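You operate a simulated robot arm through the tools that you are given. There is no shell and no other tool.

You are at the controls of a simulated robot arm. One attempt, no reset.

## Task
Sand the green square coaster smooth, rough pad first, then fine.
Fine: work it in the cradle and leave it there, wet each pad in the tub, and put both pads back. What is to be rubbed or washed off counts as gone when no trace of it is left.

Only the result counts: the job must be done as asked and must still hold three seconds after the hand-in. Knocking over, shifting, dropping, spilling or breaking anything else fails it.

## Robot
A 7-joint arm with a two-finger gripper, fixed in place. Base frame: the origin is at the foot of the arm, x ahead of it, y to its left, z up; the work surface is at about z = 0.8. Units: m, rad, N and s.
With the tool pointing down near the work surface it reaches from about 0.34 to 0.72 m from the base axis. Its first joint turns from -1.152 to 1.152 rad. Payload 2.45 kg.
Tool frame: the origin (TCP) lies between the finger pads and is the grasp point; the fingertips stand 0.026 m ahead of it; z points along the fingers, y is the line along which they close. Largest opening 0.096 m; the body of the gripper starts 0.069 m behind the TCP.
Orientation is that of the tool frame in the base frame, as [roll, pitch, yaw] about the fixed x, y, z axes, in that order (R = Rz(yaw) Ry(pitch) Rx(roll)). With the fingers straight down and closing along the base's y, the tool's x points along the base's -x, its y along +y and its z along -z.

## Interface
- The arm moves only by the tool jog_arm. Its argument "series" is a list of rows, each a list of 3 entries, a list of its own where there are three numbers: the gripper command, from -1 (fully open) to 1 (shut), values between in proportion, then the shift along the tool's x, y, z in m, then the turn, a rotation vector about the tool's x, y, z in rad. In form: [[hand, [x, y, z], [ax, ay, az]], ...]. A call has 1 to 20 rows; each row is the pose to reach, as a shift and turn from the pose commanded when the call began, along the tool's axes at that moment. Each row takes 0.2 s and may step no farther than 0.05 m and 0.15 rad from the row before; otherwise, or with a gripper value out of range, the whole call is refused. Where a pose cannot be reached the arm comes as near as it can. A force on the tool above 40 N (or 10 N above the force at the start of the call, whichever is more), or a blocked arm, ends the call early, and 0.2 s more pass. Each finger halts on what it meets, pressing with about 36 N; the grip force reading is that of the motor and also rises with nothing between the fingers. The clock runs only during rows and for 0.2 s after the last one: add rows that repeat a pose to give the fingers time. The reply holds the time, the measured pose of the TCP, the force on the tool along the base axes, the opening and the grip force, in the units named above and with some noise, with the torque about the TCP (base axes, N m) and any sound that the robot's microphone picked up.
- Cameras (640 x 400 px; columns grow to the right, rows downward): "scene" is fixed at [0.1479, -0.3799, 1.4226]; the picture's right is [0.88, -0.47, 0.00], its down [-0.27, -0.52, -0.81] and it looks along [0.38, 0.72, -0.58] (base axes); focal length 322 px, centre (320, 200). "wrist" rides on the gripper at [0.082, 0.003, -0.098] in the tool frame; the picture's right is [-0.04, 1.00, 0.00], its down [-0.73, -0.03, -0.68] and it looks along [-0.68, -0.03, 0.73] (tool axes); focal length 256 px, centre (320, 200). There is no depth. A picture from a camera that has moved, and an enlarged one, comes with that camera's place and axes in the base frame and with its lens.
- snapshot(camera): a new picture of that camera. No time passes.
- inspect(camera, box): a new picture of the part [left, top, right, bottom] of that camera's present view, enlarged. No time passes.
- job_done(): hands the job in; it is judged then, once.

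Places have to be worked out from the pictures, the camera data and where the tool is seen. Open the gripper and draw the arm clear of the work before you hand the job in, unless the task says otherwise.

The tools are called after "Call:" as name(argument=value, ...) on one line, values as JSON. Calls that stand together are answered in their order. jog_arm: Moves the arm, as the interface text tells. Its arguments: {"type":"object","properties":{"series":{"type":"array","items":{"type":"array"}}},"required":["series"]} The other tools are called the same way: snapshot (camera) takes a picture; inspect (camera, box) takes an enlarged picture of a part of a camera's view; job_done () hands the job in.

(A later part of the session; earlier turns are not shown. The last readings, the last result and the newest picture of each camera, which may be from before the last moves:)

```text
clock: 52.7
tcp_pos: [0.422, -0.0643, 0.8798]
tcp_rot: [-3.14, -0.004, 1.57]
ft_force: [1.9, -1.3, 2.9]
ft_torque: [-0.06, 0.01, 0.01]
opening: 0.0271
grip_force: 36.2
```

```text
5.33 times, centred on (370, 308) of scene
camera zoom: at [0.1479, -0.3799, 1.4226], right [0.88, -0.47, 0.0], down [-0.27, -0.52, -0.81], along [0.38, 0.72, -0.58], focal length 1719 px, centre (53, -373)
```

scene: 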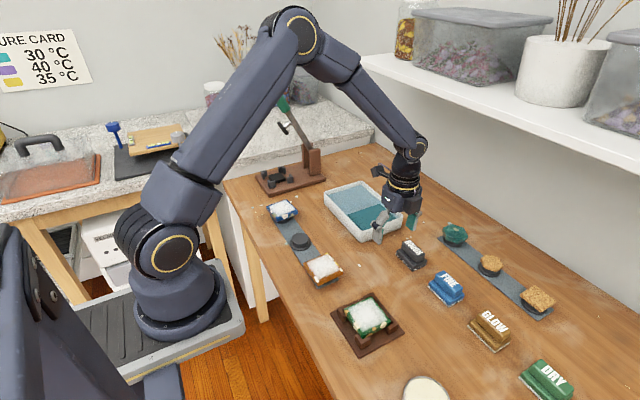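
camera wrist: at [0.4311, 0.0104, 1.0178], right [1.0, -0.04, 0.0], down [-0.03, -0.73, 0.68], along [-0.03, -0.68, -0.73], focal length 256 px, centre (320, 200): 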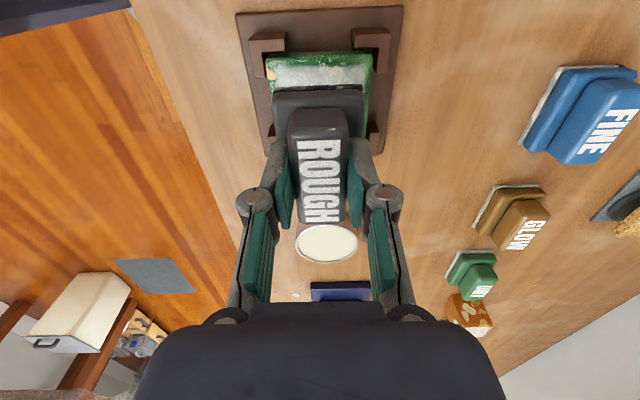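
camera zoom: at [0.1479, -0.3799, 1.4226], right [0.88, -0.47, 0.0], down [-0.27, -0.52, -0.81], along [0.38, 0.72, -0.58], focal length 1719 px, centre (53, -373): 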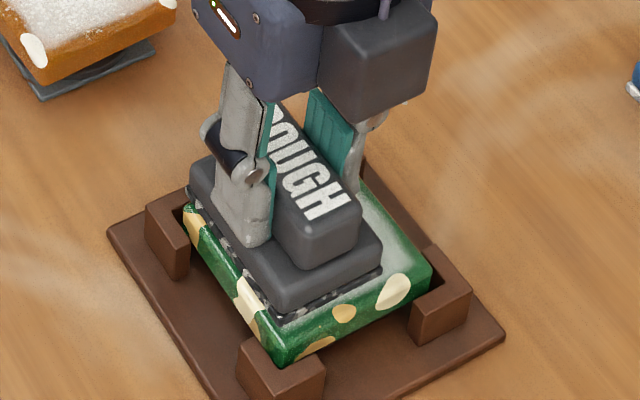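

Strokes ran without stopping. I lift the pad and move it aside to see the coaster's surface.

Call:
jog_arm(series=[[0.9, [0, 0, -0.02], [0, 0, 0]], [0.9, [0, 0.02, -0.05], [0, 0, 0]], [0.9, [-0.03, 0.05, -0.07], [0, 0, 0]], [0.9, [-0.06, 0.08, -0.08], [0, 0, 0]], [0.9, [-0.09, 0.11, -0.085], [0, 0, 0]], [0.9, [-0.09, 0.11, -0.085], [0, 0, 0]]])

Call:
inspect(camera="scene", box=[335, 290, 400, 350])

Call:
snapshot(camera="scene")

Call:
snapshot(camera="wrist")

```text
clock: 54.1
tcp_pos: [0.5331, -0.154, 0.9627]
tcp_rot: [-3.138, -0.004, 1.568]
ft_force: [0.8, -0.4, -0.7]
ft_torque: [0.03, -0.03, 0.02]
opening: 0.0273
grip_force: 35.8
```

```text
6.67 times, centred on (368, 320) of scene
camera zoom: at [0.1479, -0.38, 1.4226], right [0.88, -0.47, 0.0], down [-0.27, -0.52, -0.81], along [0.38, 0.72, -0.58], focal length 2148 px, centre (3, -600)
```

zoom: 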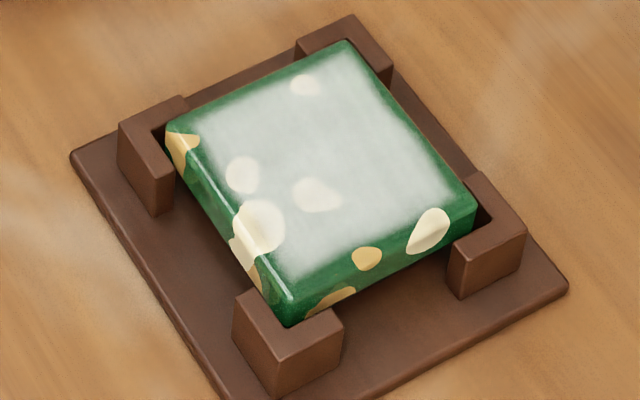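

```text
taken
```

scene: 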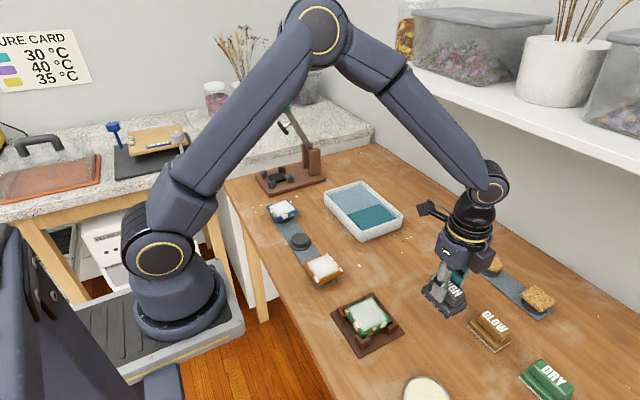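

```text
taken
camera wrist: at [0.5355, -0.0737, 1.0595], right [1.0, -0.04, 0.0], down [-0.03, -0.74, 0.68], along [-0.03, -0.68, -0.74], focal length 256 px, centre (320, 200)
```

wrist: 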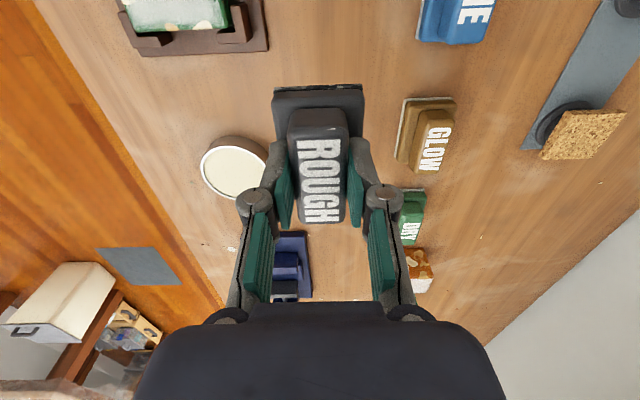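

Call:
inspect(camera="scene", box=[348, 293, 386, 320])

Call:
inspect(camera="scene", box=[350, 310, 390, 340])

Call:
inspect(camera="scene", box=[400, 260, 500, 340])

```text
14.81 times, centred on (367, 306) of scene
camera zoom: at [0.1479, -0.38, 1.4226], right [0.88, -0.47, 0.0], down [-0.27, -0.52, -0.81], along [0.38, 0.72, -0.58], focal length 4774 px, centre (-376, -1378)
```

zoom: 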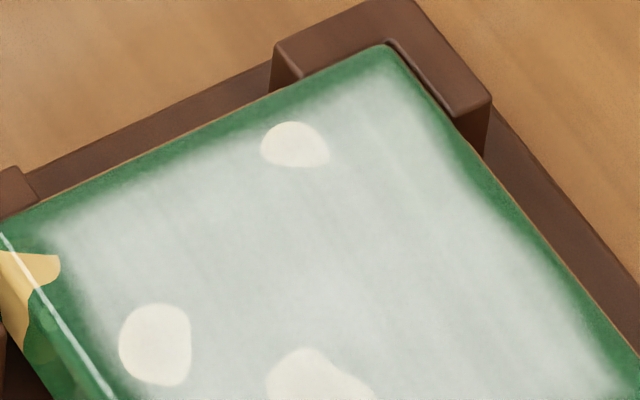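

```text
13.33 times, centred on (370, 325) of scene
camera zoom: at [0.1479, -0.38, 1.4226], right [0.88, -0.47, 0.0], down [-0.27, -0.52, -0.81], along [0.38, 0.72, -0.58], focal length 4297 px, centre (-347, -1467)
```

zoom: 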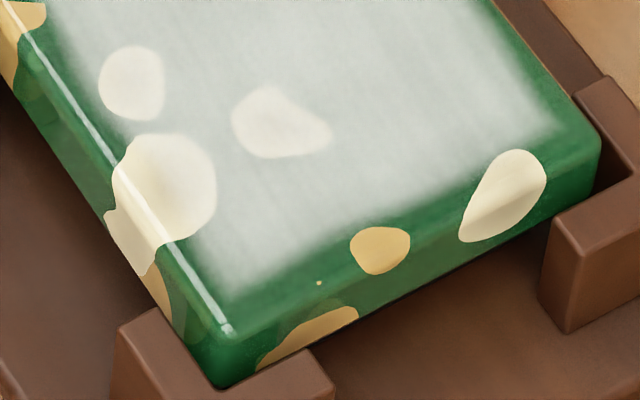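

```text
5.00 times, centred on (450, 300) of scene
camera zoom: at [0.1479, -0.38, 1.4226], right [0.88, -0.47, 0.0], down [-0.27, -0.52, -0.81], along [0.38, 0.72, -0.58], focal length 1611 px, centre (-330, -300)
```

zoom: 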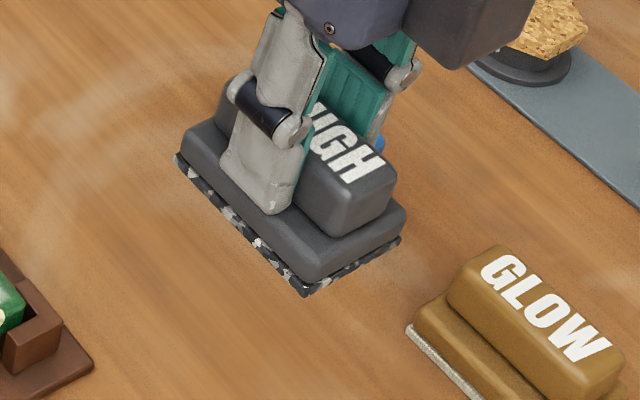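

The grains are gone everywhere and only an even haze (the fine layer) remains. Before returning the rough pad, I check how it sits in the grip compared with when I grasped it.

Call:
inspect(camera="wrist", box=[200, 40, 440, 260])

```text
1.82 times, centred on (320, 150) of wrist
camera zoom: at [0.5355, -0.0737, 1.0595], right [1.0, -0.04, 0.0], down [-0.03, -0.74, 0.68], along [-0.03, -0.68, -0.74], focal length 465 px, centre (320, 291)
```

zoom: 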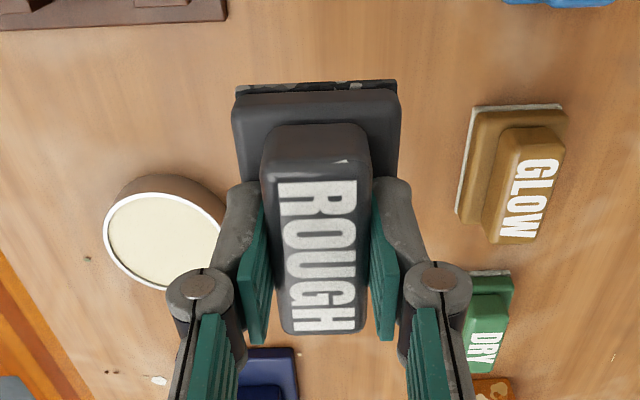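

The pad has ridden up a few mm in the grip but is straight. I carry it to above its original spot (0.640, 0.030), trimming the small tilt.

Call:
jog_arm(series=[[0.9, [0.036, 0.021, 0], [-0.002, -0.0037, -0.002]], [0.9, [0.073, 0.0425, 0], [-0.002, -0.0037, -0.002]], [0.9, [0.11, 0.064, 0], [-0.002, -0.0037, -0.002]], [0.9, [0.147, 0.086, 0.01], [-0.002, -0.0037, -0.002]], [0.9, [0.1837, 0.107, 0.033], [-0.002, -0.0037, -0.002]], [0.9, [0.1837, 0.107, 0.06], [-0.002, -0.0037, -0.002]], [0.9, [0.1837, 0.107, 0.06], [-0.002, -0.0037, -0.002]]])

Call:
jog_arm(series=[[0.9, [0, 0, 0], [0, 0, 0]]])

Call:
jog_arm(series=[[0.9, [0, 0, 0], [0, 0, 0]]])

```text
clock: 55.7
tcp_pos: [0.6406, 0.0284, 0.905]
tcp_rot: [-3.14, -0.002, 1.57]
ft_force: [0.0, 0.3, -1.0]
ft_torque: [-0.02, -0.01, 0.03]
opening: 0.0269
grip_force: 35.8
```

```text
clock: 56.1
tcp_pos: [0.6405, 0.0288, 0.9058]
tcp_rot: [-3.14, -0.002, 1.569]
ft_force: [-0.7, -0.5, -0.5]
ft_torque: [-0.02, 0.0, 0.0]
opening: 0.0271
grip_force: 35.8
```

```text
clock: 56.5
tcp_pos: [0.6399, 0.0302, 0.9054]
tcp_rot: [-3.141, 0.0, 1.57]
ft_force: [-0.4, -0.6, -0.9]
ft_torque: [-0.01, -0.01, -0.01]
opening: 0.0272
grip_force: 36.2
```

Average pose is (0.6403, 0.0291, 0.9054). I lower to just above the table, then in fine steps until light contact.

Call:
jog_arm(series=[[0.9, [0.0005, -0.0005, 0.02], [0, 0, 0]], [0.9, [0.0005, -0.0005, 0.038], [0, 0, 0]], [0.9, [0.0005, -0.0005, 0.046], [0, 0, 0]], [0.9, [0.0005, -0.0005, 0.05], [0, 0, 0]], [0.9, [0.0005, -0.0005, 0.052], [0, 0, 0]], [0.9, [0.0005, -0.0005, 0.052], [0, 0, 0]]])

Call:
inspect(camera="scene", box=[380, 210, 450, 280])

```text
clock: 57.9
tcp_pos: [0.6383, 0.031, 0.8518]
tcp_rot: [-3.138, 0.0, 1.571]
ft_force: [-0.1, 0.0, -0.4]
ft_torque: [0.02, 0.0, -0.02]
opening: 0.0269
grip_force: 35.7
```

```text
5.71 times, centred on (415, 245) of scene
camera zoom: at [0.1479, -0.3799, 1.4226], right [0.88, -0.47, 0.0], down [-0.27, -0.52, -0.81], along [0.38, 0.72, -0.58], focal length 1842 px, centre (-223, -57)
```

zoom: 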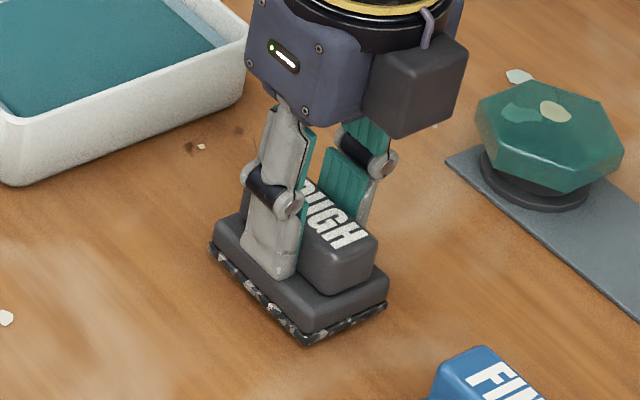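

No contact yet; the pad appears ~4–5 mm above the table. I keep lowering in 1 mm steps.

Call:
jog_arm(series=[[0.9, [0, 0, 0.001], [0, 0, 0]], [0.9, [0, 0, 0.002], [0, 0, 0]], [0.9, [0, 0, 0.003], [0, 0, 0]], [0.9, [0, 0, 0.003], [0, 0, 0]]])

```text
clock: 58.9
tcp_pos: [0.6385, 0.03, 0.8504]
tcp_rot: [-3.141, -0.001, 1.572]
ft_force: [-0.8, -0.4, 0.6]
ft_torque: [0.03, 0.02, -0.02]
opening: 0.027
grip_force: 36.0
```

Call:
jog_arm(series=[[0.9, [0, 0, 0.001], [0, 0, 0]], [0.9, [0, 0, 0.0015], [0, 0, 0]], [0.9, [0, 0, 0.002], [0, 0, 0]]])

Call:
inspect(camera="scene", box=[380, 210, 450, 280])

```text
clock: 59.7
tcp_pos: [0.6358, 0.0298, 0.8463]
tcp_rot: [3.141, -0.001, 1.57]
ft_force: [-0.3, 0.0, -0.9]
ft_torque: [0.02, 0.02, 0.01]
opening: 0.0268
grip_force: 36.0
```

```text
5.71 times, centred on (415, 245) of scene
camera zoom: at [0.1479, -0.3799, 1.4226], right [0.88, -0.47, 0.0], down [-0.27, -0.52, -0.81], along [0.38, 0.72, -0.58], focal length 1842 px, centre (-223, -57)
```

zoom: 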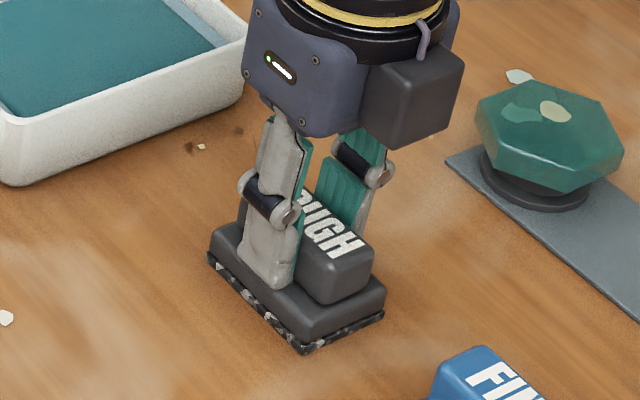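

Call:
jog_arm(series=[[0.9, [0, 0, 0], [0, 0, 0]]])

Call:
jog_arm(series=[[0.9, [0, 0, 0], [0, 0, 0]]])

```text
clock: 60.1
tcp_pos: [0.6369, 0.0307, 0.8474]
tcp_rot: [-3.141, 0.0, 1.571]
ft_force: [-0.6, 0.2, -0.2]
ft_torque: [0.01, -0.01, 0.02]
opening: 0.027
grip_force: 35.4
```

```text
clock: 60.5
tcp_pos: [0.6373, 0.0293, 0.8475]
tcp_rot: [-3.14, 0.0, 1.57]
ft_force: [0.2, -0.4, -0.7]
ft_torque: [-0.02, 0.01, 0.02]
opening: 0.0268
grip_force: 36.1
```

The x reading drifted to about 0.637. I command +3 mm in x (tool y) to see whether the arm follows.

Call:
jog_arm(series=[[0.9, [0, 0.003, 0], [0, 0, 0]], [0.9, [0, 0.003, 0], [0, 0, 0]]])

Call:
jog_arm(series=[[0.9, [0, 0, 0], [0, 0, 0]]])

Call:
inspect(camera="scene", box=[380, 210, 450, 280])

```text
clock: 61.1
tcp_pos: [0.6409, 0.0296, 0.8468]
tcp_rot: [-3.139, 0.001, 1.571]
ft_force: [-0.1, 0.3, -0.4]
ft_torque: [-0.03, -0.02, -0.01]
opening: 0.0271
grip_force: 36.5
```

```text
clock: 61.5
tcp_pos: [0.6407, 0.0301, 0.8464]
tcp_rot: [3.141, 0.0, 1.57]
ft_force: [-0.3, 0.1, -1.1]
ft_torque: [0.03, -0.01, -0.01]
opening: 0.0271
grip_force: 36.1
```

```text
5.71 times, centred on (415, 245) of scene
camera zoom: at [0.1479, -0.3799, 1.4226], right [0.88, -0.47, 0.0], down [-0.27, -0.52, -0.81], along [0.38, 0.72, -0.58], focal length 1842 px, centre (-223, -57)
```

zoom: 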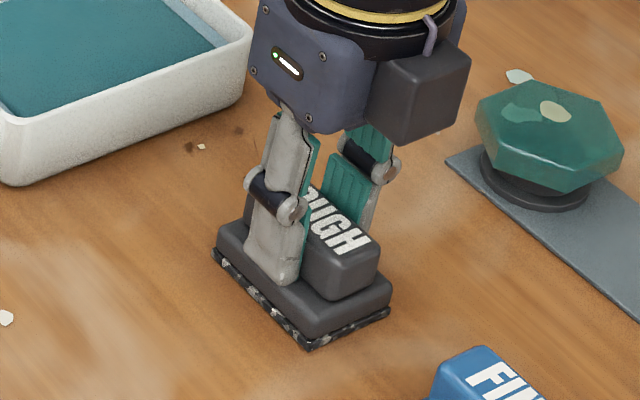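

The arm follows; x is now 0.6408. I nudge back 1 mm and lower further to light contact.

Call:
jog_arm(series=[[0.9, [0, -0.001, 0.001], [0, 0, 0]], [0.9, [0, -0.001, 0.0015], [0, 0, 0]], [0.9, [0, -0.001, 0.0015], [0, 0, 0]]])

```text
clock: 62.3
tcp_pos: [0.6411, 0.0301, 0.8466]
tcp_rot: [3.139, 0.0, 1.572]
ft_force: [-0.3, 0.2, 8.1]
ft_torque: [0.27, 0.0, 0.0]
opening: 0.0271
grip_force: 35.9
```

Call:
inspect(camera="scene", box=[380, 210, 450, 280])

Call:
jog_arm(series=[[0.9, [0, 0, 0], [0, 0, 0]]])

```text
5.71 times, centred on (415, 245) of scene
camera zoom: at [0.1477, -0.38, 1.4226], right [0.88, -0.47, 0.0], down [-0.27, -0.52, -0.81], along [0.38, 0.72, -0.58], focal length 1842 px, centre (-223, -57)
```

zoom: 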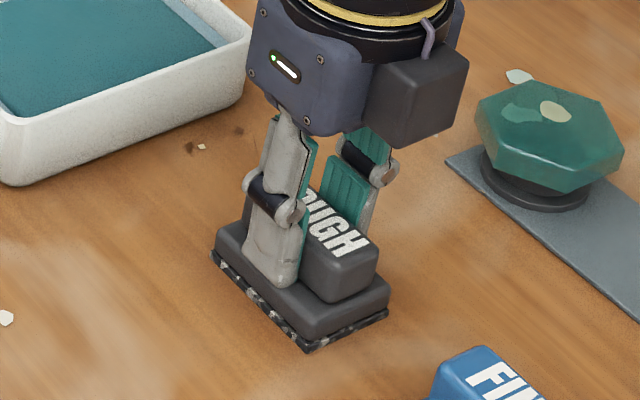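

```text
clock: 62.7
tcp_pos: [0.6387, 0.0298, 0.8466]
tcp_rot: [3.14, 0.001, 1.57]
ft_force: [0.2, -0.2, 12.4]
ft_torque: [0.34, 0.02, 0.0]
opening: 0.0268
grip_force: 35.8
```

The pad now matches its original outline within about a pixel and is on the table. I release and lift away.

Call:
jog_arm(series=[[0.9, [0, 0, -0.0005], [0, 0, 0]], [0.2, [0, 0, -0.0005], [0, 0, 0]], [-0.25, [0, 0, -0.0005], [0, 0, 0]], [-0.25, [0, 0, -0.0005], [0, 0, 0]], [-0.25, [0, 0, -0.0005], [0, 0, 0]], [-0.25, [0, 0, -0.02], [0, 0, 0]], [-0.25, [0, 0, -0.06], [0, 0, 0]], [-0.25, [0, 0, -0.06], [0, 0, 0]]])

Call:
inspect(camera="scene", box=[380, 210, 450, 280])

Call:
snapshot(camera="wrist")

```text
clock: 64.5
tcp_pos: [0.6394, 0.03, 0.9048]
tcp_rot: [-3.14, 0.0, 1.57]
ft_force: [-0.2, 0.4, 0.6]
ft_torque: [-0.02, 0.02, 0.01]
opening: 0.0598
grip_force: 0.1
```

```text
5.71 times, centred on (415, 245) of scene
camera zoom: at [0.1479, -0.3799, 1.4226], right [0.88, -0.47, 0.0], down [-0.27, -0.52, -0.81], along [0.38, 0.72, -0.58], focal length 1842 px, centre (-223, -57)
```

zoom: 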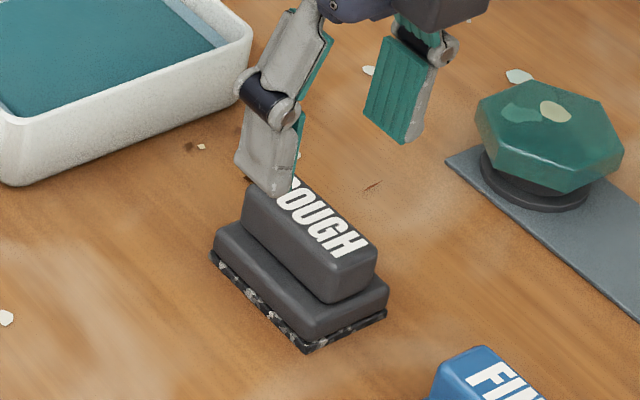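

```text
taken
camera wrist: at [0.6419, 0.1103, 1.003], right [1.0, -0.04, 0.0], down [-0.03, -0.73, 0.68], along [-0.03, -0.68, -0.73], focal length 256 px, centre (320, 200)
```

wrist: 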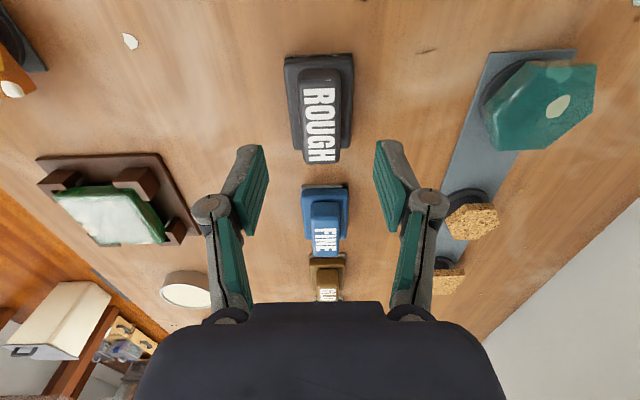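

ROUGH is back in place. Now I move above the FINE pad (about y = -0.09) and check alignment.

Call:
jog_arm(series=[[-0.25, [-0.04, 0, 0], [0, 0, 0]], [-0.25, [-0.08, 0, 0], [0, 0, 0]], [-0.25, [-0.12, 0, 0], [0, 0, 0]], [-0.25, [-0.12, 0, 0], [0, 0, 0]], [-0.25, [-0.12, 0, 0], [0, 0, 0]]])

Call:
inspect(camera="wrist", box=[220, 40, 420, 220])

Call:
inspect(camera="scene", box=[410, 240, 490, 320])

```text
clock: 65.7
tcp_pos: [0.6401, -0.0889, 0.9046]
tcp_rot: [-3.141, 0.0, 1.57]
ft_force: [0.5, -0.6, 0.8]
ft_torque: [0.01, 0.03, -0.02]
opening: 0.0602
grip_force: 0.0
```

```text
2.22 times, centred on (320, 130) of wrist
camera zoom: at [0.643, -0.0086, 1.0025], right [1.0, -0.04, 0.0], down [-0.03, -0.73, 0.68], along [-0.03, -0.68, -0.73], focal length 569 px, centre (320, 356)
```

zoom: 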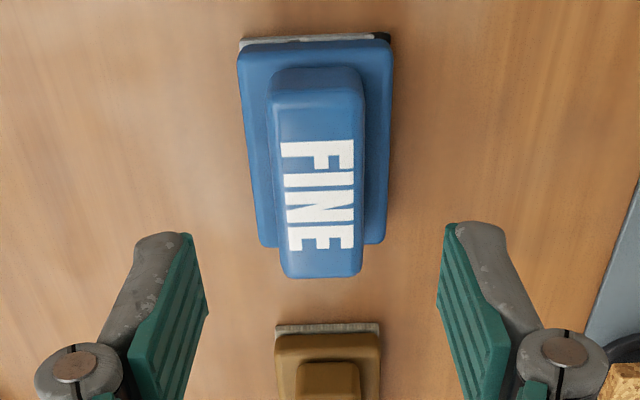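

```text
5.00 times, centred on (450, 280) of scene
camera zoom: at [0.1479, -0.3799, 1.4226], right [0.88, -0.47, 0.0], down [-0.27, -0.52, -0.81], along [0.38, 0.72, -0.58], focal length 1611 px, centre (-330, -200)
```

zoom: 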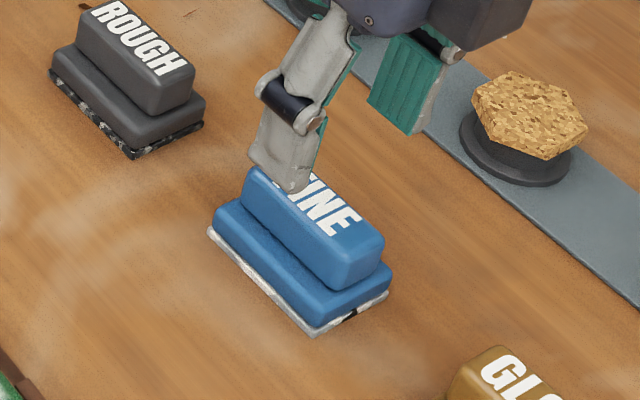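

FINE pad centre is about (0.6395, -0.092). I shift 2 mm and descend around its handle.

Call:
jog_arm(series=[[-0.25, [-0.002, -0.0005, 0.03], [0, 0, 0]], [-0.25, [-0.002, -0.0005, 0.048], [0, 0, 0]], [-0.25, [-0.002, -0.0005, 0.0545], [0, 0, 0]], [-0.25, [-0.002, -0.0005, 0.0545], [0, 0, 0]]])

Call:
inspect(camera="wrist", box=[200, 40, 440, 260])

Call:
inspect(camera="scene", box=[410, 245, 480, 315])

```text
clock: 66.7
tcp_pos: [0.6409, -0.092, 0.8521]
tcp_rot: [3.141, 0.0, 1.57]
ft_force: [0.9, 0.1, 0.4]
ft_torque: [-0.04, 0.02, 0.01]
opening: 0.0602
grip_force: 0.1
```

```text
1.82 times, centred on (320, 150) of wrist
camera zoom: at [0.6439, -0.0111, 0.9483], right [1.0, -0.04, 0.0], down [-0.03, -0.73, 0.68], along [-0.03, -0.68, -0.73], focal length 465 px, centre (320, 291)
```

zoom: 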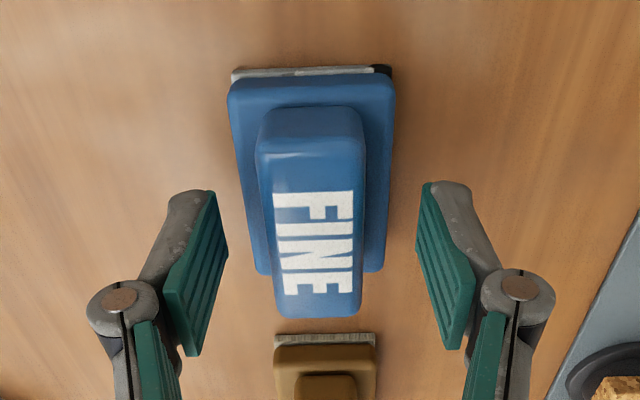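

```text
5.71 times, centred on (445, 280) of scene
camera zoom: at [0.1479, -0.3799, 1.4226], right [0.88, -0.47, 0.0], down [-0.27, -0.52, -0.81], along [0.38, 0.72, -0.58], focal length 1842 px, centre (-394, -257)
```

zoom: 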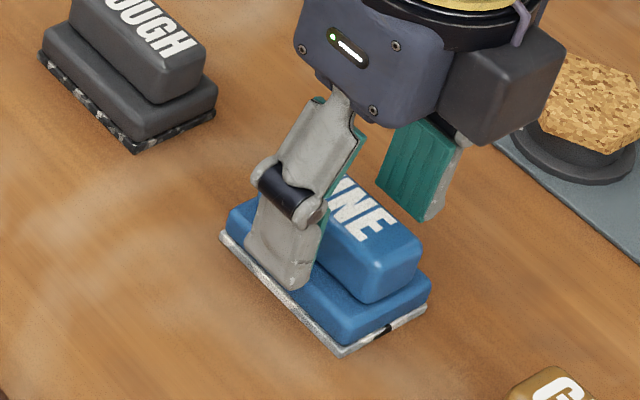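

The pad is ~1.4 mm toward −x of the gripper centre; I correct that and close on the handle.

Call:
jog_arm(series=[[-0.25, [0.0005, -0.0014, 0], [0, 0, 0]], [-0.25, [0.0005, -0.0014, 0], [0, 0, 0]], [0.2, [0.0005, -0.0014, 0], [0, 0, 0]], [0.9, [0.0005, -0.0014, 0], [0, 0, 0]], [0.9, [0.0005, -0.0014, 0], [0, 0, 0]], [0.9, [0.0005, -0.0014, 0], [0, 0, 0]], [0.9, [0.0005, -0.0014, 0], [0, 0, 0]]])

Call:
inspect(camera="wrist", box=[200, 40, 440, 260])

Call:
inspect(camera="scene", box=[410, 245, 480, 315])

Call:
jog_arm(series=[[0.9, [0, 0, 0], [0, 0, 0]]])

```text
clock: 68.3
tcp_pos: [0.639, -0.0909, 0.8513]
tcp_rot: [3.141, -0.001, 1.571]
ft_force: [0.2, 0.0, 0.3]
ft_torque: [0.02, -0.01, -0.03]
opening: 0.0271
grip_force: 36.3
```

```text
1.82 times, centred on (320, 150) of wrist
camera zoom: at [0.6422, -0.0106, 0.9483], right [1.0, -0.04, 0.0], down [-0.03, -0.73, 0.68], along [-0.03, -0.68, -0.73], focal length 465 px, centre (320, 291)
```

zoom: 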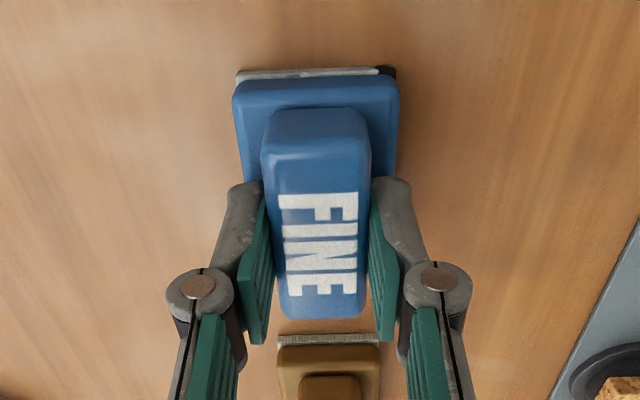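

```text
5.71 times, centred on (445, 280) of scene
camera zoom: at [0.1479, -0.3799, 1.4226], right [0.88, -0.47, 0.0], down [-0.27, -0.52, -0.81], along [0.38, 0.72, -0.58], focal length 1842 px, centre (-394, -257)
```

zoom: 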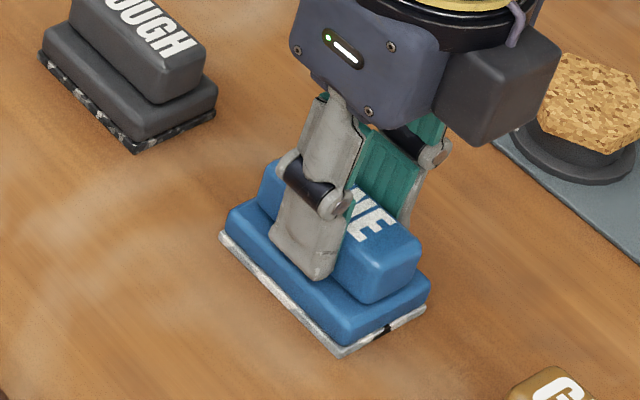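

```text
clock: 68.7
tcp_pos: [0.6405, -0.0916, 0.8517]
tcp_rot: [-3.141, 0.0, 1.572]
ft_force: [-0.1, -0.1, 1.5]
ft_torque: [0.01, -0.03, 0.01]
opening: 0.0267
grip_force: 35.9
```

FINE is gripped without moving. I lift it and carry it high over ROUGH to the tub.

Call:
jog_arm(series=[[0.9, [0, 0, -0.01], [0, 0, 0]], [0.9, [0, 0, -0.045], [0, 0, 0]], [0.9, [0, 0, -0.09], [0, 0, 0]], [0.9, [0.045, -0.001, -0.095], [0, 0, 0]], [0.9, [0.09, -0.003, -0.095], [0, 0, 0]], [0.9, [0.135, -0.005, -0.095], [0, 0, 0]], [0.9, [0.18, -0.007, -0.095], [0, 0, 0]], [0.9, [0.225, -0.009, -0.095], [0, 0, 0]], [0.9, [0.265, -0.01, -0.095], [0, 0, 0]], [0.9, [0.2857, -0.0105, -0.09], [0, 0, 0]], [0.9, [0.2857, -0.0105, -0.06], [0, 0, 0]], [0.9, [0.2857, -0.0105, -0.06], [0, 0, 0]]])

Call:
inspect(camera="scene", box=[330, 170, 420, 240])

Call:
inspect(camera="wrist", box=[180, 0, 440, 190])

```text
clock: 71.3
tcp_pos: [0.628, 0.1948, 0.9098]
tcp_rot: [-3.141, 0.002, 1.57]
ft_force: [0.0, -0.1, -1.4]
ft_torque: [-0.04, 0.01, 0.01]
opening: 0.0269
grip_force: 36.7
```

```text
5.71 times, centred on (375, 205) of scene
camera zoom: at [0.1479, -0.3799, 1.4226], right [0.88, -0.47, 0.0], down [-0.27, -0.52, -0.81], along [0.38, 0.72, -0.58], focal length 1842 px, centre (6, 171)
```

zoom: 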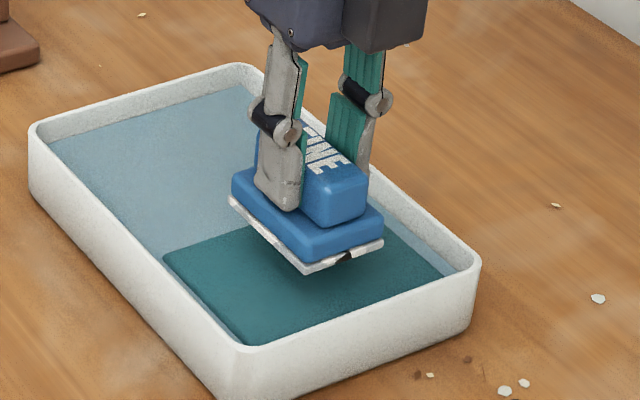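

```text
2.11 times, centred on (310, 95) of wrist
camera zoom: at [0.6313, 0.276, 1.0071], right [1.0, -0.04, 0.0], down [-0.03, -0.73, 0.68], along [-0.03, -0.68, -0.73], focal length 539 px, centre (341, 421)
```

zoom: 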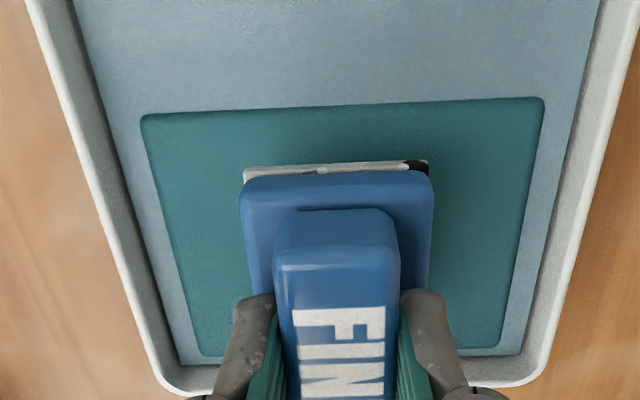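

FINE pad is centred over the teal slab. I lower it, slowing to 1 mm steps near contact to avoid slipping in the grip.

Call:
jog_arm(series=[[0.9, [0, 0, 0.015], [0, 0, 0]], [0.9, [0, 0, 0.023], [0, 0, 0]], [0.9, [0, 0, 0.027], [0, 0, 0]], [0.9, [0, 0, 0.028], [0, 0, 0]], [0.9, [0, 0, 0.029], [0, 0, 0]], [0.9, [0, 0, 0.029], [0, 0, 0]]])

```text
clock: 72.7
tcp_pos: [0.6286, 0.1944, 0.8848]
tcp_rot: [3.14, -0.002, 1.57]
ft_force: [-6.7, -2.5, 28.1]
ft_torque: [-0.05, 0.23, -0.02]
opening: 0.0271
grip_force: 35.9
```

Contact at 28 N on the slab. I hold briefly, then lift and look for the wet change.

Call:
jog_arm(series=[[0.9, [0, 0, -0.0005], [0, 0, 0]], [0.9, [0, 0, -0.0005], [0, 0, 0]], [0.9, [0, 0, -0.003], [0, 0, 0]], [0.9, [0, 0, -0.015], [0, 0, 0]], [0.9, [0, 0, -0.029], [0, 0, 0]], [0.9, [0, 0, -0.029], [0, 0, 0]]])

Call:
inspect(camera="scene", box=[330, 170, 420, 240])

Call:
inspect(camera="wrist", box=[180, 0, 440, 190])

```text
clock: 74.1
tcp_pos: [0.6282, 0.1951, 0.9098]
tcp_rot: [-3.139, 0.0, 1.571]
ft_force: [0.3, -0.2, 0.0]
ft_torque: [0.02, -0.01, 0.02]
opening: 0.0268
grip_force: 35.9
```

```text
5.71 times, centred on (375, 205) of scene
camera zoom: at [0.1479, -0.3799, 1.4226], right [0.88, -0.47, 0.0], down [-0.27, -0.52, -0.81], along [0.38, 0.72, -0.58], focal length 1842 px, centre (6, 171)
```

zoom: 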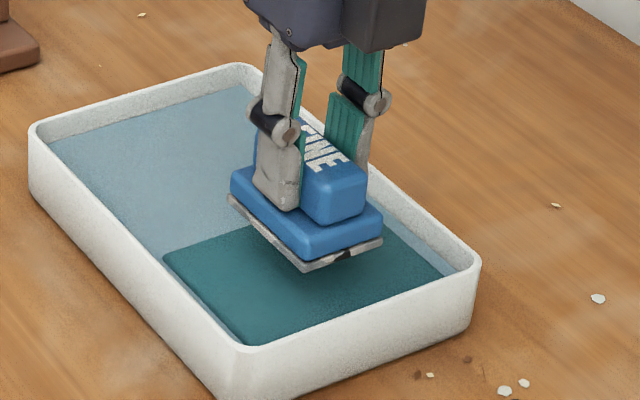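

```text
2.11 times, centred on (310, 95) of wrist
camera zoom: at [0.6305, 0.276, 1.0075], right [1.0, -0.04, 0.0], down [-0.03, -0.73, 0.68], along [-0.03, -0.68, -0.73], focal length 539 px, centre (341, 421)
```

zoom: 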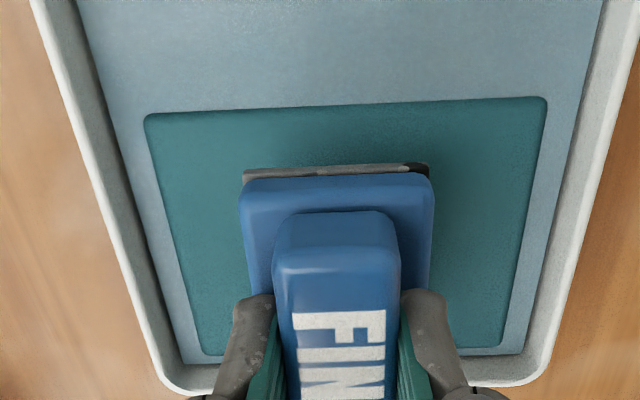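

The fine pad's face darkened from white to gray – wet. I carry it to the cradle the same way.

Call:
jog_arm(series=[[0.9, [0, 0, -0.03], [0, 0, 0]], [0.9, [-0.033, -0.025, -0.035], [0, 0, 0]], [0.9, [-0.066, -0.05, -0.035], [0, 0, 0]], [0.9, [-0.099, -0.075, -0.035], [0, 0, 0]], [0.9, [-0.132, -0.1, -0.035], [0, 0, 0]], [0.9, [-0.165, -0.125, -0.035], [0, 0, 0]], [0.9, [-0.198, -0.15, -0.035], [0, 0, 0]], [0.9, [-0.231, -0.175, -0.03], [0, 0, 0]], [0.9, [-0.264, -0.2, -0.02], [0, 0, 0]], [0.9, [-0.264, -0.2, 0.005], [0, 0, 0]], [0.9, [-0.264, -0.2, 0.022], [0, 0, 0]], [0.9, [-0.264, -0.2, 0.022], [0, 0, 0]]])

Call:
inspect(camera="scene", box=[330, 270, 410, 345])

Call:
inspect(camera="wrist", box=[220, 0, 420, 180])

```text
clock: 76.7
tcp_pos: [0.4288, -0.0716, 0.8891]
tcp_rot: [-3.141, 0.0, 1.572]
ft_force: [-0.4, 0.5, 0.6]
ft_torque: [-0.01, 0.0, -0.03]
opening: 0.0272
grip_force: 35.8
```

```text
5.33 times, centred on (370, 308) of scene
camera zoom: at [0.1479, -0.3799, 1.4226], right [0.88, -0.47, 0.0], down [-0.27, -0.52, -0.81], along [0.38, 0.72, -0.58], focal length 1719 px, centre (53, -373)
```

zoom: 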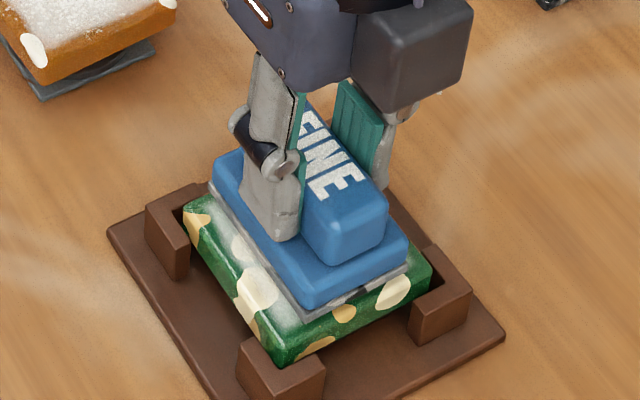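

```text
2.22 times, centred on (320, 90) of wrist
camera zoom: at [0.4313, 0.0099, 0.9865], right [1.0, -0.04, 0.0], down [-0.03, -0.73, 0.68], along [-0.03, -0.68, -0.73], focal length 569 px, centre (320, 444)
```

zoom: 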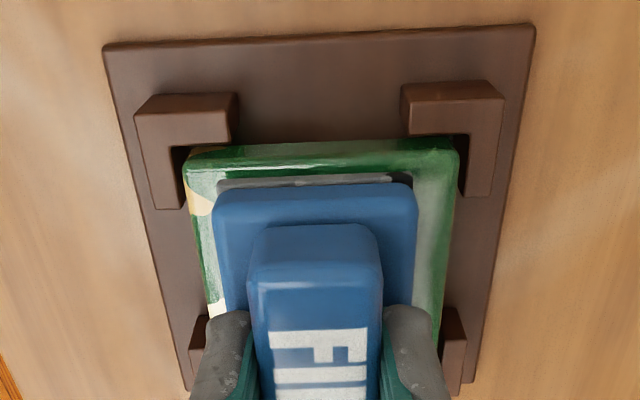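

FINE is just above the coaster. I lower 1 mm at a time to find light contact.

Call:
jog_arm(series=[[0.9, [0.001, 0, 0.0015], [0, 0, 0]], [0.9, [0.001, 0, 0.0025], [0, 0, 0]], [0.9, [0.001, 0, 0.0035], [0, 0, 0]], [0.9, [0.001, 0, 0.0035], [0, 0, 0]]])

```text
clock: 77.7
tcp_pos: [0.4289, -0.0686, 0.8862]
tcp_rot: [3.142, -0.001, 1.573]
ft_force: [0.0, -0.6, -0.9]
ft_torque: [0.01, -0.01, 0.0]
opening: 0.0269
grip_force: 36.0
```

Call:
jog_arm(series=[[0.9, [0, 0, 0.0008], [0, 0, 0]], [0.9, [0, 0, 0.0014], [0, 0, 0]], [0.9, [0, 0, 0.0014], [0, 0, 0]]])

```text
clock: 78.5
tcp_pos: [0.427, -0.0695, 0.8835]
tcp_rot: [3.142, 0.0, 1.571]
ft_force: [-0.3, 0.4, -0.6]
ft_torque: [0.02, 0.0, 0.0]
opening: 0.0271
grip_force: 36.5
```

Still no contact at z ≈ 0.884; I continue in sub-millimetre steps.

Call:
jog_arm(series=[[0.9, [0, 0, 0.0007], [0, 0, 0]], [0.9, [0, 0, 0.0014], [0, 0, 0]], [0.9, [0, 0, 0.0014], [0, 0, 0]]])

```text
clock: 79.3
tcp_pos: [0.4275, -0.07, 0.8829]
tcp_rot: [3.141, 0.002, 1.57]
ft_force: [-3.1, 0.3, 27.7]
ft_torque: [0.04, 0.13, -0.01]
opening: 0.027
grip_force: 36.0
```

Contact at 28 N. I ease 0.6 mm and start stroking toward −x, checking the force.

Call:
jog_arm(series=[[0.9, [0, 0, -0.0006], [0, 0, 0]], [0.9, [0, -0.005, -0.0005], [0, 0, 0]], [0.9, [0, -0.01, -0.0004], [0, 0, 0]], [0.9, [0, -0.016, -0.0003], [0, 0, 0]], [0.9, [0, -0.016, -0.0003], [0, 0, 0]]])

Call:
inspect(camera="wrist", box=[220, 0, 420, 180])

Call:
inspect(camera="scene", box=[330, 270, 410, 345])

```text
clock: 80.5
tcp_pos: [0.4132, -0.0695, 0.8838]
tcp_rot: [-3.14, -0.001, 1.571]
ft_force: [5.6, -1.0, 17.6]
ft_torque: [-0.04, -0.29, -0.01]
opening: 0.027
grip_force: 35.8
```

```text
2.22 times, centred on (320, 90) of wrist
camera zoom: at [0.4151, 0.0121, 0.9798], right [1.0, -0.04, 0.0], down [-0.03, -0.73, 0.68], along [-0.03, -0.68, -0.73], focal length 569 px, centre (320, 444)
```

zoom: 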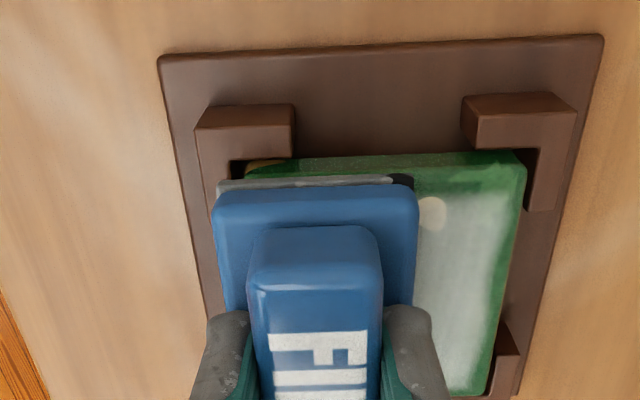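

```text
5.33 times, centred on (370, 308) of scene
camera zoom: at [0.1478, -0.3799, 1.4226], right [0.88, -0.47, 0.0], down [-0.27, -0.52, -0.81], along [0.38, 0.72, -0.58], focal length 1719 px, centre (53, -373)
```

zoom: 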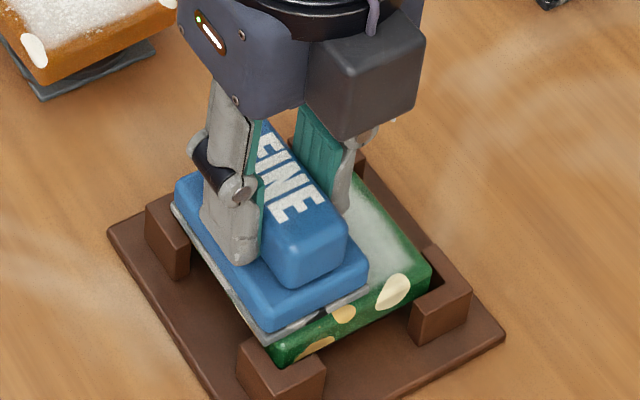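

Good, ~18 N at the −x end. Now the +x stroke with the slope learned earlier.

Call:
jog_arm(series=[[0.9, [0, 0.006, -0.0004], [0, 0, 0]], [0.9, [0, 0.013, -0.0007], [0, 0, 0]], [0.9, [0, 0.02, -0.001], [0, 0, 0]], [0.9, [0, 0.027, -0.0013], [0, 0, 0]], [0.9, [0, 0.033, -0.0016], [0, 0, 0]], [0.9, [0, 0.033, -0.0016], [0, 0, 0]]])

Call:
inspect(camera="wrist", box=[220, 0, 420, 180])

Call:
inspect(camera="scene", box=[330, 270, 410, 345])

```text
clock: 81.9
tcp_pos: [0.4437, -0.068, 0.8852]
tcp_rot: [-3.139, -0.002, 1.571]
ft_force: [0.0, -0.3, -1.1]
ft_torque: [-0.01, 0.02, 0.03]
opening: 0.0271
grip_force: 35.8
```

```text
2.22 times, centred on (320, 90) of wrist
camera zoom: at [0.4467, 0.0123, 0.9818], right [1.0, -0.04, 0.0], down [-0.03, -0.73, 0.68], along [-0.03, -0.68, -0.73], focal length 569 px, centre (320, 444)
```

zoom: 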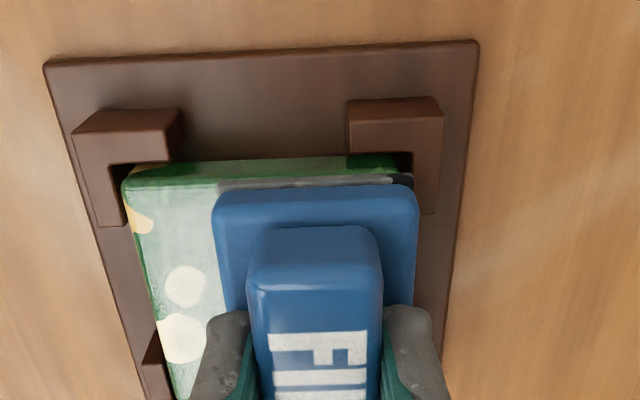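

```text
5.33 times, centred on (370, 308) of scene
camera zoom: at [0.1479, -0.3799, 1.4226], right [0.88, -0.47, 0.0], down [-0.27, -0.52, -0.81], along [0.38, 0.72, -0.58], focal length 1719 px, centre (53, -373)
```

zoom: 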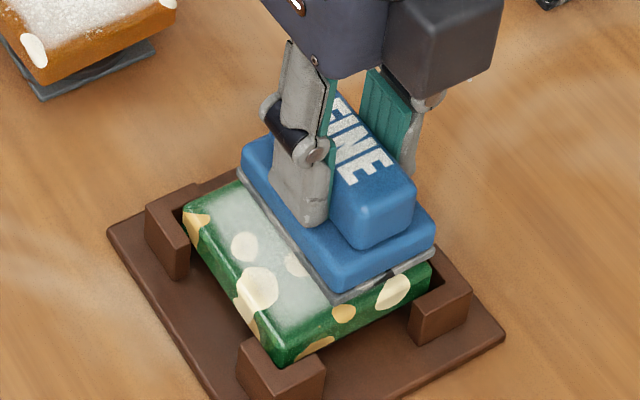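

Contact was lost at the end (force ~0), so with the corrected orientation less slope is needed. I press down 1 mm here and read.

Call:
jog_arm(series=[[0.9, [0, 0, 0.0006], [0, 0, 0]], [0.9, [0, 0, 0.0011], [0, 0, 0]], [0.9, [0, 0, 0.0011], [0, 0, 0]]])

```text
clock: 82.7
tcp_pos: [0.4444, -0.0697, 0.883]
tcp_rot: [-3.141, -0.001, 1.57]
ft_force: [-0.2, -0.5, -1.0]
ft_torque: [0.02, 0.01, 0.01]
opening: 0.0269
grip_force: 35.8
```

Call:
jog_arm(series=[[0.9, [0, 0, 0.0005], [0, 0, 0]], [0.9, [0, 0, 0.0008], [0, 0, 0]], [0.9, [0, 0, 0.0008], [0, 0, 0]]])

```text
clock: 83.5
tcp_pos: [0.4441, -0.0693, 0.8825]
tcp_rot: [-3.141, 0.0, 1.571]
ft_force: [-2.6, 0.3, 13.0]
ft_torque: [-0.01, 0.21, 0.01]
opening: 0.0268
grip_force: 35.6
```

13 N at the +x end. I stroke back to −x with a slight rise and observe the haze.

Call:
jog_arm(series=[[0.9, [0, -0.006, -0.0001], [0, 0, 0]], [0.9, [0, -0.012, -0.0002], [0, 0, 0]], [0.9, [0, -0.018, -0.0003], [0, 0, 0]], [0.9, [0, -0.024, -0.0004], [0, 0, 0]], [0.9, [0, -0.032, -0.0004], [0, 0, 0]], [0.9, [0, -0.032, -0.0004], [0, 0, 0]]])

Call:
inspect(camera="wrist", box=[220, 0, 420, 180])

Call:
inspect(camera="scene", box=[330, 270, 410, 345])

```text
clock: 84.9
tcp_pos: [0.4108, -0.0685, 0.8827]
tcp_rot: [-3.141, 0.0, 1.57]
ft_force: [-0.2, -0.6, 0.0]
ft_torque: [-0.02, -0.04, 0.02]
opening: 0.027
grip_force: 36.1
```

```text
2.22 times, centred on (320, 90) of wrist
camera zoom: at [0.4139, 0.0121, 0.9801], right [1.0, -0.04, 0.0], down [-0.03, -0.73, 0.68], along [-0.03, -0.68, -0.73], focal length 569 px, centre (320, 444)
```

zoom: 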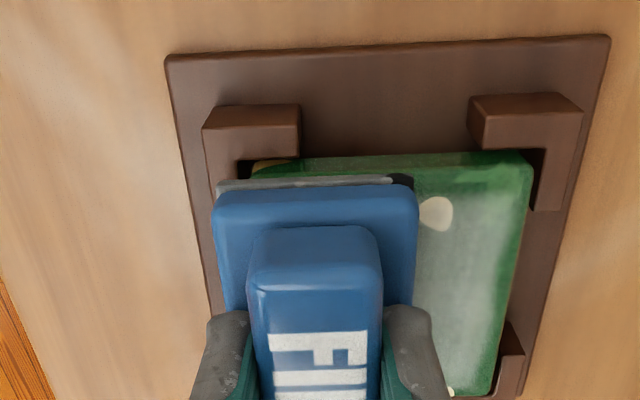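

```text
5.33 times, centred on (370, 308) of scene
camera zoom: at [0.1479, -0.3799, 1.4226], right [0.88, -0.47, 0.0], down [-0.27, -0.52, -0.81], along [0.38, 0.72, -0.58], focal length 1719 px, centre (53, -373)
```

zoom: 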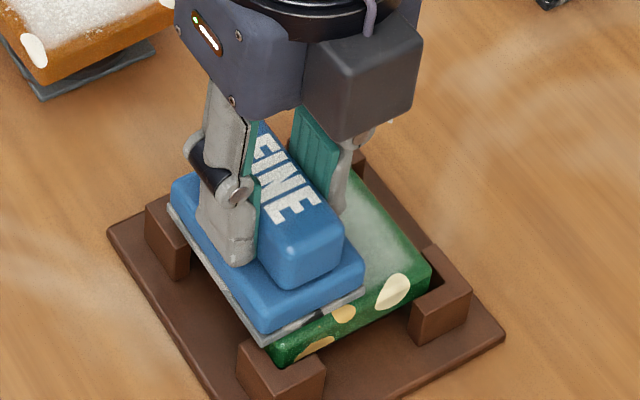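

Haze is thinning on the +x side. Force is 0 at this end; I press 0.6 mm and re-check.

Call:
jog_arm(series=[[0.9, [0, 0.001, 0.0006], [0, 0, 0]], [0.9, [0, 0.001, 0.0006], [0, 0, 0]]])

```text
clock: 85.5
tcp_pos: [0.414, -0.0694, 0.8817]
tcp_rot: [-3.14, 0.001, 1.572]
ft_force: [-1.4, 0.6, 4.5]
ft_torque: [0.01, 0.06, 0.0]
opening: 0.027
grip_force: 36.1
```

Call:
jog_arm(series=[[0.9, [0, 0, 0.0004], [0, 0, 0]], [0.9, [0, 0.006, 0.0004], [0, 0, 0]], [0.9, [0, 0.012, 0.0003], [0, 0, 0]], [0.9, [0, 0.018, 0.0002], [0, 0, 0]], [0.9, [0, 0.024, 0.0001], [0, 0, 0]], [0.9, [0, 0.031, 0], [0, 0, 0]], [0.9, [0, 0.031, 0], [0, 0, 0]]])

Call:
inspect(camera="wrist", box=[220, 0, 420, 180])

Call:
inspect(camera="scene", box=[330, 270, 410, 345])

```text
clock: 87.1
tcp_pos: [0.445, -0.0673, 0.8823]
tcp_rot: [-3.14, -0.001, 1.57]
ft_force: [-3.8, -0.8, 7.7]
ft_torque: [-0.02, 0.05, 0.0]
opening: 0.0269
grip_force: 36.2
```

```text
2.22 times, centred on (320, 90) of wrist
camera zoom: at [0.4467, 0.0122, 0.9797], right [1.0, -0.04, 0.0], down [-0.03, -0.73, 0.68], along [-0.03, -0.68, -0.73], focal length 569 px, centre (320, 444)
```

zoom: 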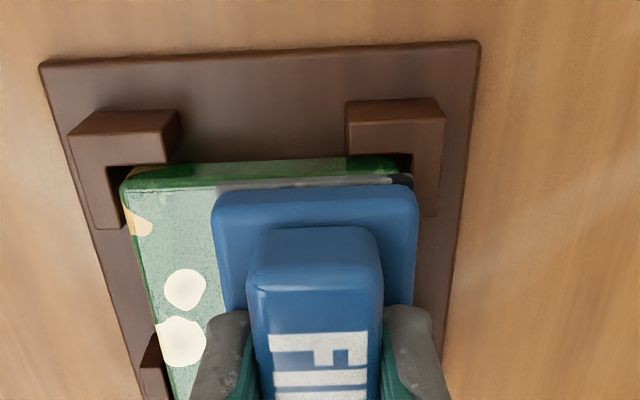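

```text
5.33 times, centred on (370, 308) of scene
camera zoom: at [0.1477, -0.3799, 1.4226], right [0.88, -0.47, 0.0], down [-0.27, -0.52, -0.81], along [0.38, 0.72, -0.58], focal length 1719 px, centre (53, -373)
```

zoom: 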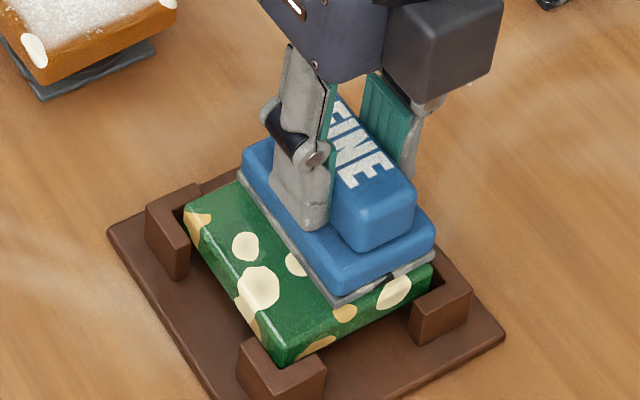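

Excellent – the −x side is nearly clear green now. I continue with strokes shifted +5 mm and −5 mm in y.

Call:
jog_arm(series=[[0.9, [0.005, 0, 0.0002], [0, 0, 0]], [0.9, [0.005, -0.008, 0.0003], [0, 0, 0]], [0.9, [0.005, -0.016, 0.0003], [0, 0, 0]], [0.9, [0.005, -0.024, 0.0004], [0, 0, 0]], [0.9, [0.005, -0.032, 0.0005], [0, 0, 0]], [0.9, [0.005, -0.032, 0.0005], [0, 0, 0]]])

```text
clock: 88.5
tcp_pos: [0.4124, -0.0639, 0.8812]
tcp_rot: [3.141, 0.0, 1.571]
ft_force: [6.8, -1.9, 20.0]
ft_torque: [-0.01, -0.33, 0.02]
opening: 0.027
grip_force: 36.0
```

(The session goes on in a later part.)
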